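You operate a simulated robot arm through the tools that you are given. There is no shell and no other tool. Be economical: measure what you need, move in short steps, check, and stop when the job is done.

Carry out the task below with a simulated robot arm. There is one attempt and no reset: what you move stays moved.

## Task
Fetch the sleeve from the top of the wooden bench with blue legs and set it on top of the white carton there.

The check looks at the end state, three seconds after you hand in, the way a careful person would. Anything else that was tipped, shoved, dropped, spilled or broken makes it a failure.

## Robot
A 7-joint arm with a two-finger parallel gripper, fixed in place. Base frame: the origin is at the foot of the arm, x ahead of it, y to its left, z up; the work surface is at about z = 0. Readings come in cm, degrees, newtons and seconds.
With the tool pointing down near the work surface it reaches from about 24 to 62 cm from the base axis. Its first joint turns from -66.0 to 66.0 degrees. Payload 2.6 kg.
The tool frame sits at the grasp point between the pads (the TCP): z along the fingers, y along the line on which they close. The tips reach 3 cm beyond it. The gripper opens to 9.4 cm. The fingers are 2.8 cm wide and 1 cm thick; the gripper's body (5 by 9.6 cm) begins 5.5 cm behind the TCP.
Orientation is that of the tool frame in the base frame, as a unit quaternion [x, y, z, w]. With the fingers straight down and closing along the base's y, the tool's x points along the base's -x, its y along +y and its z along -z.

## Interface
- The arm moves only by the tool nudge_tool. Its argument "series" is a list of rows, each a list of 3 entries, a list of its own where there are three numbers: the shift along the tool's x, y, z in cm, then the turn, a rotation vector about the tool's x, y, z in degrees, then the gripper command, from -1 (shut) to 1 (fully open), values between in proportion. In form: [[[dx, dy, dz], [rx, ry, rz], fingers], ...]. A call has 1 to 20 rows; each row shifts and turns the commanded pose from where the row before left it, along the tool's axes as they then stand. A row lasts 0.2 s, in which the tool goes at most 5 cm and 8.6 degrees; a call with a longer step from one row to the next is refused whole, and so is a gripper value outside its range. A pose out of reach is approached as far as the arm can. The call stops where the force on the tool passes 40 N (or 10 N more than at its start, if that is more) or the arm is blocked; 0.2 s more then pass. Each finger travels about 7.2 cm/s and halts on what it meets, pressing with about 29 N; the grip force reading is that of the motor and also rises with nothing between the fingers. The clock runs only during rows and for 0.2 s after the last one: add rows that do not move to give the fingers time. It gives the time, the measured TCP pose, the force on the tool (base axes), the opening and the grip force at its end, in the units of the frame above (readings bear some noise).
- Cameras (640 x 400 px; columns grow to the right, rows downward): "scene" is fixed at [2.9, 42.24, 57.77]; the picture's right is [-0.84, -0.55, 0.00], its down [-0.24, 0.37, -0.90] and it looks along [0.49, -0.75, -0.44] (base axes); focal length 328 px, centre (320, 200). "wrist" rides on the gripper at [-3.7, 0, -5.8] in the tool frame; the picture's right is [0.00, -1.00, 0.00], its down [0.97, 0.00, -0.24] and it looks along [0.24, 0.00, 0.97] (tool axes); focal length 218 px, centre (320, 200). There is no depth. A picture from a camera that has moved, and an enlarged one, comes with that camera's place and axes in the base frame and with its lens.
- snapshot(camera): a new picture of that camera. No time passes.
- close_up(camera, box): a new picture of the part [left, top, right, bottom] of that camera's present view, enlarged. No time passes.
- job_done(): hands the job in; it is judged then, once.

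Work in short steps. Places have to be worked out from the pictures, the camera data and where the tool is seen: move nearer, look again, correct. Check each grasp and each placing, and mend what went wrong. You have 90 turns and 46 pictures in all, those below and enlarged ones among them. Open the gripper and draw the arm clear of the work before you hand the job in, unless the task says otherwise; then end with one line.

The tools are called as a command line: name --argument value ..., lists and objects as JSON in quotes. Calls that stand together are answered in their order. nudge_tool: Moves the arm, as the interface text tells. Its arguments: {"type":"object","properties":{"series":{"type":"array","items":{"type":"array"}}},"required":["series"]} The other tools are called the same way: snapshot (camera) takes a picture; close_up (camera, box) takes an enlarged picture of a part of a camera's view; job_done () hands the job in.

At the start:

```text
time_s: 0.0
ee_pos: [22.92, -18.69, 43.6]
ee_rot: [0.0, 1.0, 0.0, 0.0]
force: [0.2, -0.4, -0.1]
finger_gap: 9.4
gripper_force: 0.1
```

scene: 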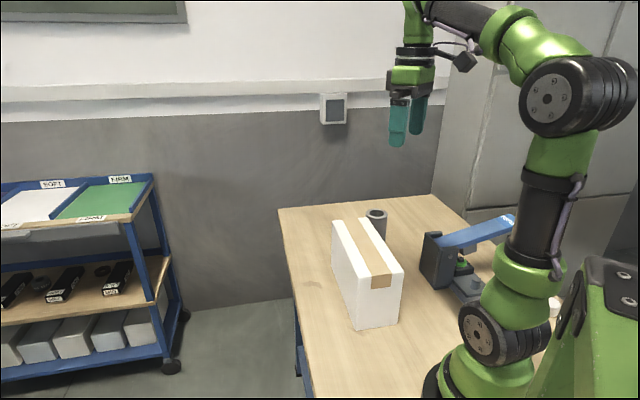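
wrist: 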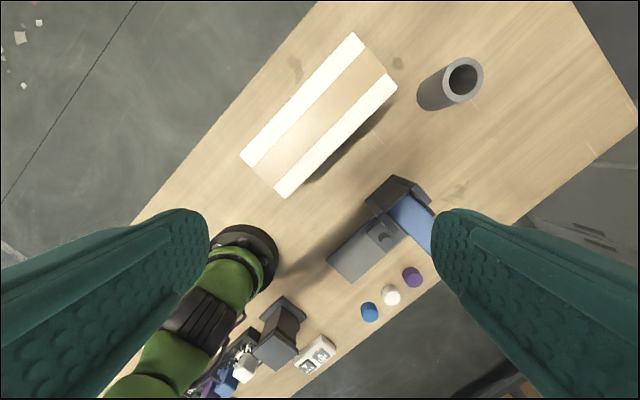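

The grey tube (the sleeve) stands at about (36.6, -42), roughly 10 cm tall and 6.5 cm across. The carton top is centred near (30, -18) at z of about 13. I'll move to a point above the sleeve, staying high, and look again.

nudge_tool --series '[[[-1.3, -2.33, 1.66], [0, 0, 0], 1], [[-1.3, -2.33, 1.66], [0, 0, 0], 1], [[-1.3, -2.33, 1.66], [0, 0, 0], 1], [[-1.3, -2.33, 1.66], [0, 0, 0], 1], [[-1.3, -2.33, 1.66], [0, 0, 0], 1], [[-1.3, -2.33, 1.66], [0, 0, 0], 1], [[-1.3, -2.33, 1.66], [0, 0, 0], 1], [[-1.3, -2.33, 1.66], [0, 0, 0], 1], [[-1.3, -2.33, 1.66], [0, 0, 0], 1], [[-1.3, -2.33, 1.66], [0, 0, 0], 1], [[0, 0, 0], [0, 0, 0], 1], [[0, 0, 0], [0, 0, 0], 1]]'

snapshot --camera "wrist"

close_up --camera "scene" --box '[270, 120, 470, 345]'

```text
time_s: 2.6
ee_pos: [35.92, -42.02, 27.1]
ee_rot: [0.0, 1.0, 0.0, 0.0]
force: [0.6, 0.0, -0.8]
finger_gap: 9.43
gripper_force: 0.1
```

```text
43 pictures are left
camera wrist: at [39.74, -41.96, 32.9], right [0.0, -1.0, 0.0], down [-0.97, 0.0, 0.24], along [-0.24, 0.0, -0.97], focal length 218 px, centre (320, 200)
```

wrist: 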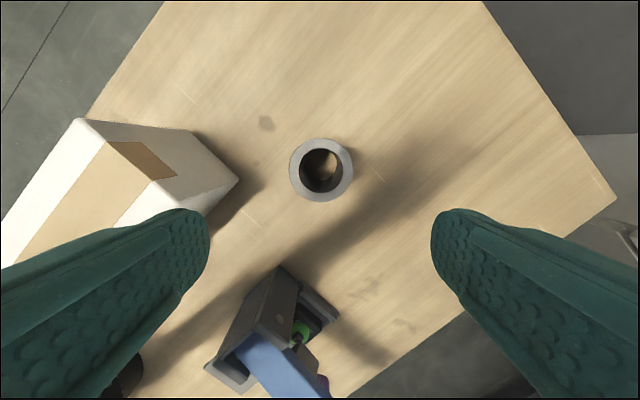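

```text
1.78 times, centred on (370, 232) of scene
camera zoom: at [2.9, 42.24, 57.77], right [-0.84, -0.55, 0.0], down [-0.24, 0.37, -0.9], along [0.49, -0.75, -0.44], focal length 584 px, centre (231, 142)
```

zoom: 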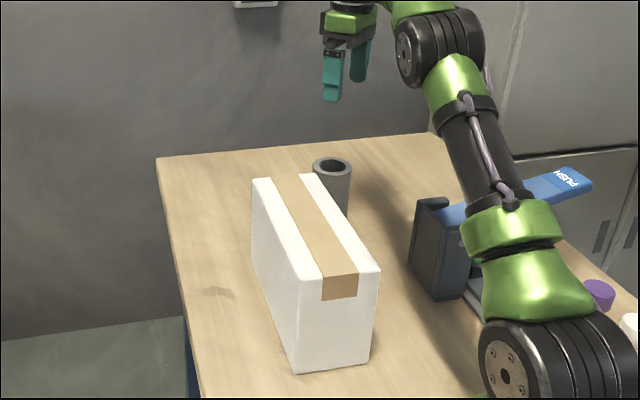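

The sleeve axis is at about (37.3, -42.0) with the top near z = 10, and it is about 6.7 cm across. I'll line up over it and descend until the tips are just above it.

nudge_tool --series '[[[-0.7, 0, 2], [0, 0, 0], 1], [[-0.7, 0, 3], [0, 0, 0], 1], [[0, 0, 3], [0, 0, 0], 1], [[0, 0, 2.6], [0, 0, 0], 1], [[0, 0, 0], [0, 0, 0], 1], [[0, 0, 0], [0, 0, 0], 1]]'

snapshot --camera "wrist"

close_up --camera "scene" --box '[320, 120, 440, 240]'

```text
time_s: 4.0
ee_pos: [37.36, -41.87, 16.29]
ee_rot: [0.0, 1.0, 0.0, 0.0]
force: [0.3, 0.0, -0.5]
finger_gap: 9.4
gripper_force: 0.1
```

```text
41 pictures are left
camera wrist: at [41.08, -41.89, 22.25], right [0.0, -1.0, 0.0], down [-0.97, 0.0, 0.24], along [-0.24, 0.0, -0.97], focal length 218 px, centre (320, 200)
```

wrist: 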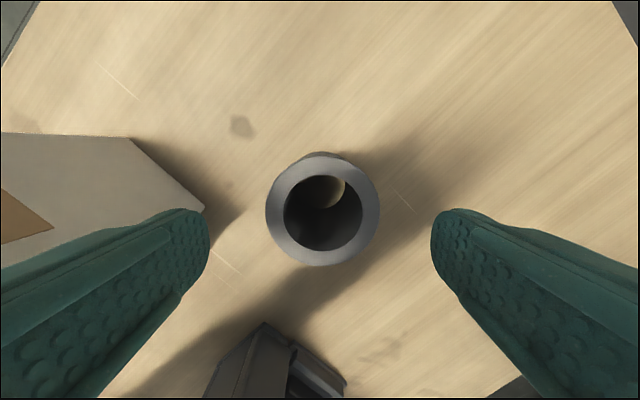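

```text
3.33 times, centred on (380, 180) of scene
camera zoom: at [2.9, 42.24, 57.77], right [-0.84, -0.55, 0.0], down [-0.24, 0.37, -0.9], along [0.49, -0.75, -0.44], focal length 1095 px, centre (120, 267)
```

zoom: 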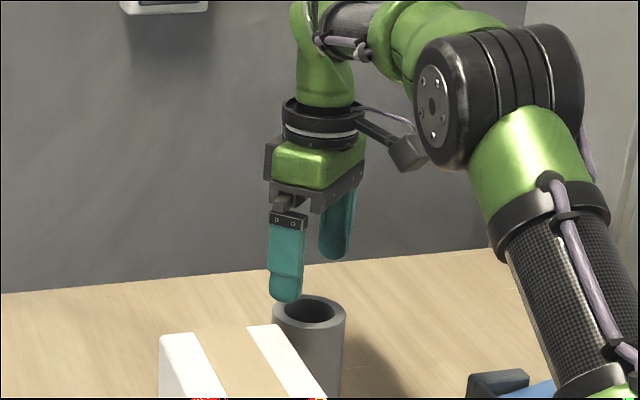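

From the two views, the tube top is at z of about 9, the axis at (37.2, -42.0), and the diameter about 7.2 cm, so there is about 1.1 cm clear on each side. I'll descend to z of about 6, with the gripper still open.

nudge_tool --series '[[[0.1, -0.1, 2], [0, 0, 0], 1], [[0, 0, 2], [0, 0, 0], 1], [[0, 0, 2], [0, 0, 0], 1], [[0, 0, 2], [0, 0, 0], 1], [[0, 0, 2.3], [0, 0, 0], 1], [[0, 0, 0], [0, 0, 0], 1], [[0, 0, 0], [0, 0, 0], 1]]'

snapshot --camera "wrist"

```text
time_s: 5.6
ee_pos: [37.19, -41.98, 6.01]
ee_rot: [0.0, 1.0, -0.001, 0.0]
force: [0.4, -0.4, 0.5]
finger_gap: 9.4
gripper_force: 0.0
```

```text
39 pictures are left
camera wrist: at [40.91, -41.99, 11.89], right [0.0, -1.0, 0.0], down [-0.97, 0.0, 0.24], along [-0.24, 0.0, -0.97], focal length 218 px, centre (320, 200)
```

wrist: 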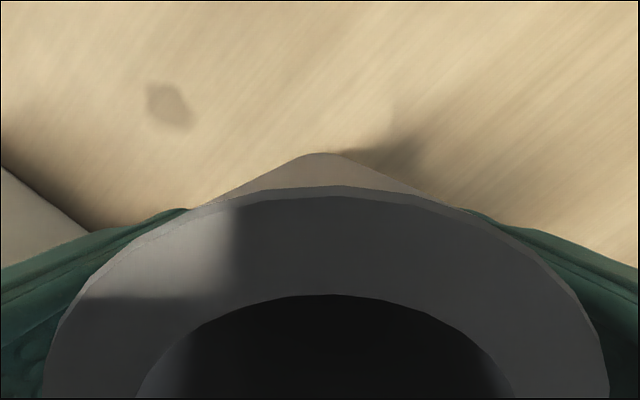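

The fingers straddle the tube evenly, and its rim is still below the gripper body. Now I'll close.

nudge_tool --series '[[[0, 0, 0], [0, 0, 0], 0.6], [[0, 0, 0], [0, 0, 0], 0.4], [[0, 0, 0], [0, 0, 0], -0.2], [[0, 0, 0], [0, 0, 0], -1], [[0, 0, 0], [0, 0, 0], -1], [[0, 0, 0], [0, 0, 0], -1]]'

```text
time_s: 7.0
ee_pos: [37.11, -42.09, 6.11]
ee_rot: [0.0, 1.0, 0.0, -0.001]
force: [-0.8, 0.4, 0.0]
finger_gap: 6.7
gripper_force: 29.3
```

The fingers stopped at 6.7 cm with 29 N, so the sleeve is gripped. I'll lift it slowly and check.

nudge_tool --series '[[[0, 0, -1], [0, 0, 0], -1], [[0, 0, -2], [0, 0, 0], -1], [[0, 0, -3], [0, 0, 0], -1], [[0, 0, -4], [0, 0, 0], -1], [[0, 0, -4], [0, 0, 0], -1], [[0, 0, -4], [0, 0, 0], -1], [[0, 0, -2], [0, 0, 0], -1], [[0, 0, 0], [0, 0, 0], -1], [[0, 0, 0], [0, 0, 0], -1]]'

close_up --camera "scene" --box '[280, 80, 460, 340]'

```text
time_s: 9.0
ee_pos: [37.17, -41.94, 26.09]
ee_rot: [0.0, 1.0, 0.0, 0.0]
force: [0.3, -0.3, -2.2]
finger_gap: 6.68
gripper_force: 29.3
```

```text
1.54 times, centred on (370, 210) of scene
camera zoom: at [2.9, 42.24, 57.78], right [-0.84, -0.55, 0.0], down [-0.24, 0.37, -0.9], along [0.49, -0.75, -0.44], focal length 505 px, centre (243, 185)
```

zoom: 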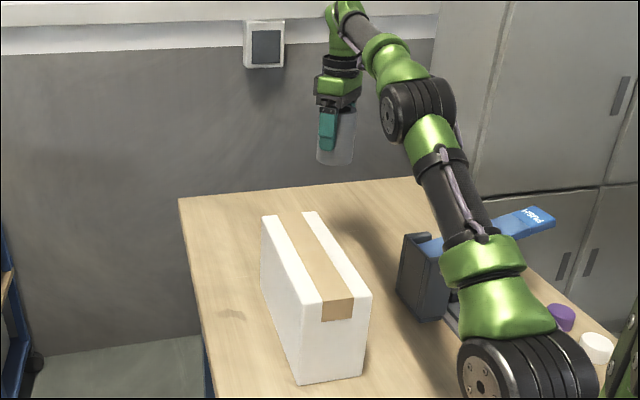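

The sleeve is held upright, with its bottom about 6.1 cm below the TCP. The carton top works out at z of about 14.3, centred at (29.9, -18.0). I'll carry the sleeve over it, high up.

nudge_tool --series '[[[0.3, 1.0, -1], [0, 0, 0], -1], [[0.7, 2.3, -2], [0, 0, 0], -1], [[0.9, 3, -1], [0, 0, 0], -1], [[0.9, 3, 0], [0, 0, 0], -1], [[0.9, 3, 0], [0, 0, 0], -1], [[0.9, 3, 0], [0, 0, 0], -1], [[0.9, 3, 0], [0, 0, 0], -1], [[0.9, 3, 0], [0, 0, 0], -1], [[0.6, 1.9, 0], [0, 0, 0], -1], [[0.3, 0.7, 0], [0, 0, 0], -1], [[0, 0, 0], [0, 0, 0], -1], [[0, 0, 0], [0, 0, 0], -1]]'

snapshot --camera "wrist"

close_up --camera "scene" --box '[280, 80, 460, 340]'

```text
time_s: 11.6
ee_pos: [29.89, -18.11, 30.21]
ee_rot: [0.0, 1.0, 0.001, 0.0]
force: [0.4, 0.7, -2.2]
finger_gap: 6.69
gripper_force: 28.6
```

```text
37 pictures are left
camera wrist: at [33.68, -18.14, 35.94], right [0.0, -1.0, 0.0], down [-0.97, 0.0, 0.24], along [-0.24, 0.0, -0.97], focal length 218 px, centre (320, 200)
```

wrist: 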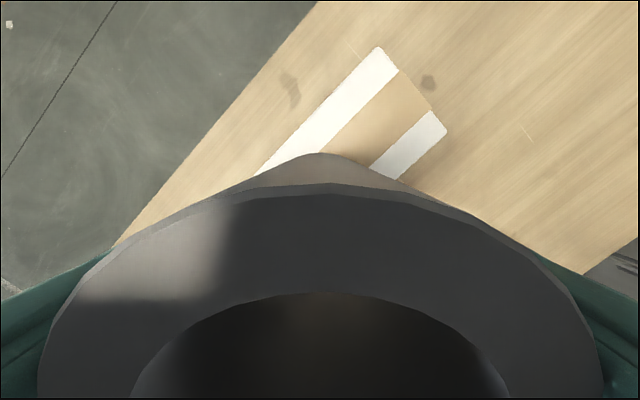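

```text
1.54 times, centred on (370, 210) of scene
camera zoom: at [2.9, 42.24, 57.77], right [-0.84, -0.55, 0.0], down [-0.24, 0.37, -0.9], along [0.49, -0.75, -0.44], focal length 505 px, centre (243, 185)
```

zoom: 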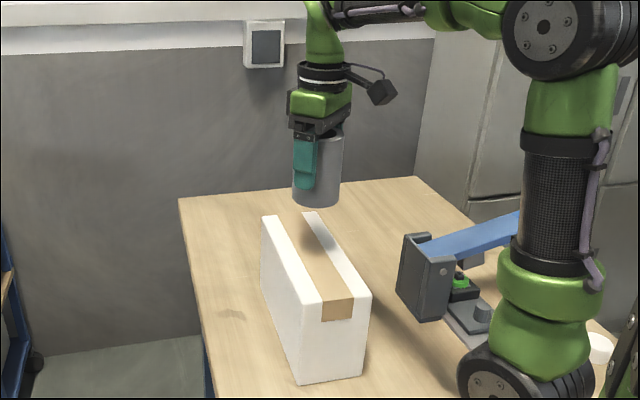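

The visible carton corners match my estimate: (42.1, -23.2) and (35.1, -30.2) at z = 14.3. I'll lower to about 1 cm above the expected contact.

nudge_tool --series '[[[0, 0, 2], [0, 0, 0], -1], [[0, 0, 2.5], [0, 0, 0], -1], [[0, 0, 2.3], [0, 0, 0], -1], [[0, 0, 1.2], [0, 0, 0], -1], [[0, 0, 0.6], [0, 0, 0], -1], [[0, 0, 0], [0, 0, 0], -1], [[0, 0, 0], [0, 0, 0], -1]]'

close_up --camera "scene" --box '[320, 170, 440, 290]'

```text
time_s: 13.2
ee_pos: [29.92, -18.14, 21.4]
ee_rot: [-0.001, 1.0, 0.0, 0.0]
force: [0.0, -0.5, -1.7]
finger_gap: 6.68
gripper_force: 28.6
```

```text
3.33 times, centred on (380, 230) of scene
camera zoom: at [2.9, 42.24, 57.77], right [-0.84, -0.55, 0.0], down [-0.24, 0.37, -0.9], along [0.49, -0.75, -0.44], focal length 1095 px, centre (120, 100)
```

zoom: 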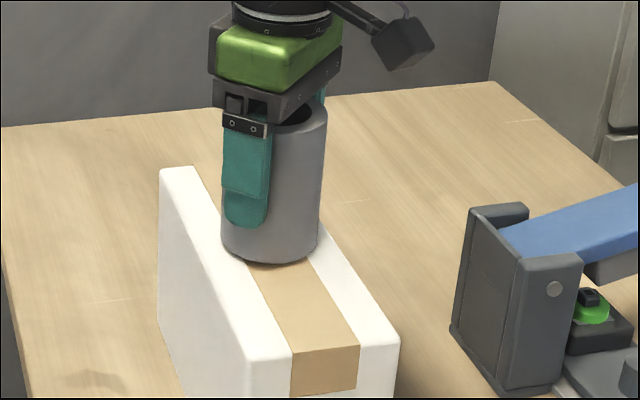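

It is centred over the tape and still just above the carton. I'll lower in small steps and watch the force.

nudge_tool --series '[[[0, 0, 0.25], [0, 0, 0], -1], [[0, 0, 0.25], [0, 0, 0], -1], [[0, 0, 0.2], [0, 0, 0], -1], [[0, 0, 0], [0, 0, 0], -1]]'

```text
time_s: 14.2
ee_pos: [29.96, -18.23, 20.96]
ee_rot: [0.0, 1.0, -0.001, 0.003]
force: [-2.7, 0.8, 24.0]
finger_gap: 6.68
gripper_force: 28.9
```

Contact came at z of about 21 with 24 N of push. I'll back off slightly to relieve it and read again.

nudge_tool --series '[[[0, 0, -0.15], [0, 0, 0], -1], [[0, 0, 0], [0, 0, 0], -1]]'

close_up --camera "scene" --box '[320, 170, 440, 290]'

```text
time_s: 14.8
ee_pos: [29.94, -18.15, 21.0]
ee_rot: [-0.001, 1.0, -0.001, 0.001]
force: [4.6, -2.8, 12.3]
finger_gap: 6.65
gripper_force: 29.3
```

```text
3.33 times, centred on (380, 230) of scene
camera zoom: at [2.9, 42.24, 57.77], right [-0.84, -0.55, 0.0], down [-0.24, 0.37, -0.9], along [0.49, -0.75, -0.44], focal length 1095 px, centre (120, 100)
```

zoom: 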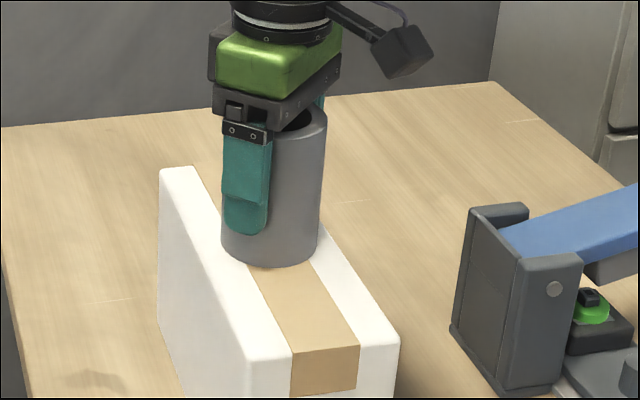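

The sleeve is seated and the carton hasn't moved. I'll take off the remaining load and open the fingers gently, avoiding a full open because the fingers need only just clear.

nudge_tool --series '[[[0, 0, -0.12], [0, 0, 0], -1], [[0, 0, 0], [0, 0, 0], -1]]'

nudge_tool --series '[[[0, 0, 0], [0, 0, 0], 0.5], [[0, 0, 0], [0, 0, 0], 0.65], [[0, 0, 0], [0, 0, 0], 0.8], [[0, 0, 0], [0, 0, 0], 0.95], [[0, 0, 0], [0, 0, 0], 1], [[0, 0, 0], [0, 0, 0], 1]]'

close_up --camera "scene" --box '[320, 170, 440, 290]'

snapshot --camera "wrist"

```text
time_s: 15.4
ee_pos: [29.89, -17.99, 20.94]
ee_rot: [-0.001, 1.0, 0.002, -0.002]
force: [1.3, 0.3, 0.3]
finger_gap: 6.67
gripper_force: 28.8
```

```text
time_s: 16.8
ee_pos: [29.95, -18.13, 20.99]
ee_rot: [0.0, 1.0, 0.0, 0.0]
force: [0.2, -1.5, -0.2]
finger_gap: 9.39
gripper_force: 0.0
```

```text
3.33 times, centred on (380, 230) of scene
camera zoom: at [2.9, 42.24, 57.77], right [-0.84, -0.55, 0.0], down [-0.24, 0.37, -0.9], along [0.49, -0.75, -0.44], focal length 1095 px, centre (120, 100)
```

zoom: 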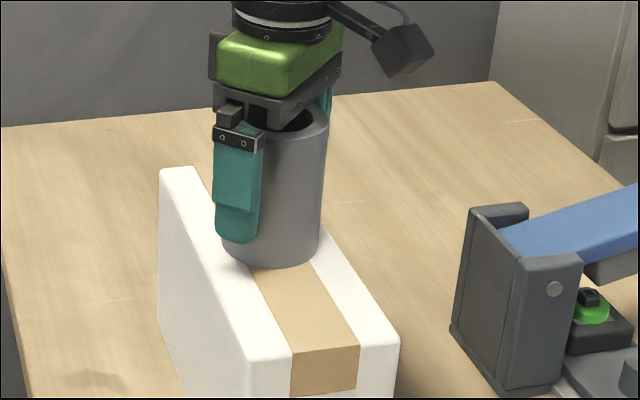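

```text
32 pictures are left
camera wrist: at [33.68, -18.14, 26.9], right [0.0, -1.0, 0.0], down [-0.97, 0.0, 0.24], along [-0.24, 0.0, -0.97], focal length 218 px, centre (320, 200)
```

wrist: 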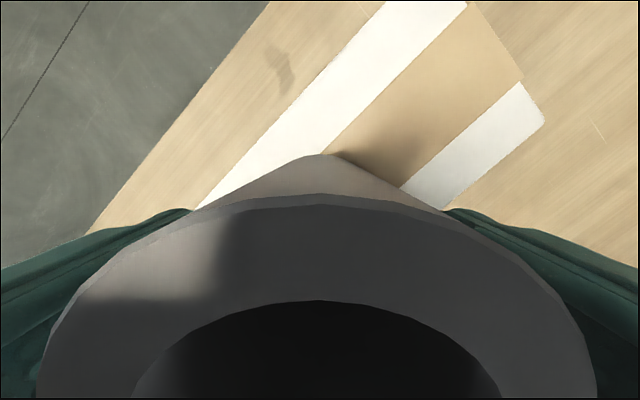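

The sleeve stands free with the fingers clear on both sides. I'll raise the gripper straight up and away.

nudge_tool --series '[[[0, 0, -1], [0, 0, 0], 1], [[0, 0, -2], [0, 0, 0], 1], [[0, 0, -2], [0, 0, 0], 1], [[0, 0, -3], [0, 0, 0], 1], [[0, 0, -4], [0, 0, 0], 1], [[0, 0, -4], [0, 0, 0], 1], [[0, 0, -4], [0, 0, 0], 1], [[0, 0, 0], [0, 0, 0], 1], [[0, 0, 0], [0, 0, 0], 1]]'

snapshot --camera "wrist"

snapshot --camera "scene"

```text
time_s: 18.8
ee_pos: [29.93, -18.17, 41.14]
ee_rot: [0.0, 1.0, 0.0, 0.0]
force: [0.3, -0.7, -0.6]
finger_gap: 9.38
gripper_force: 0.2
```

```text
31 pictures are left
camera wrist: at [33.65, -18.2, 46.95], right [0.0, -1.0, 0.0], down [-0.97, 0.0, 0.24], along [-0.24, 0.0, -0.97], focal length 218 px, centre (320, 200)
```

wrist: 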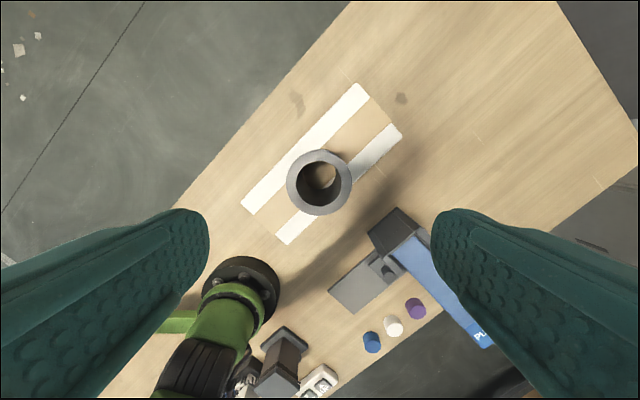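

```text
30 pictures are left
```

scene: 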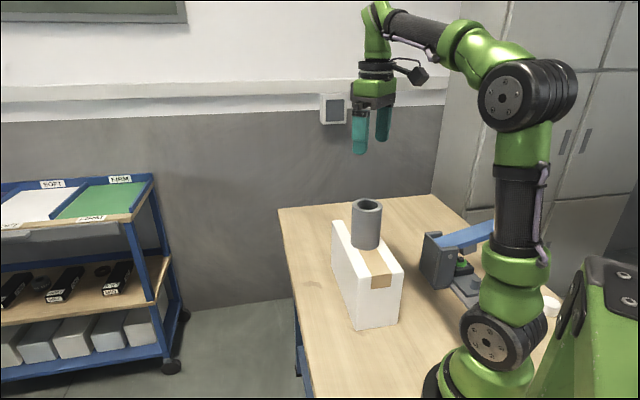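

The sleeve stands upright and centred on the carton. The carton and everything else are where they were, and the arm is clear, so I'm handing in.

job_done

```text
The job is handed in.
```

The sleeve is standing upright in the middle of the white carton's top, nothing else on the bench was moved, and the arm is clear with the gripper open.
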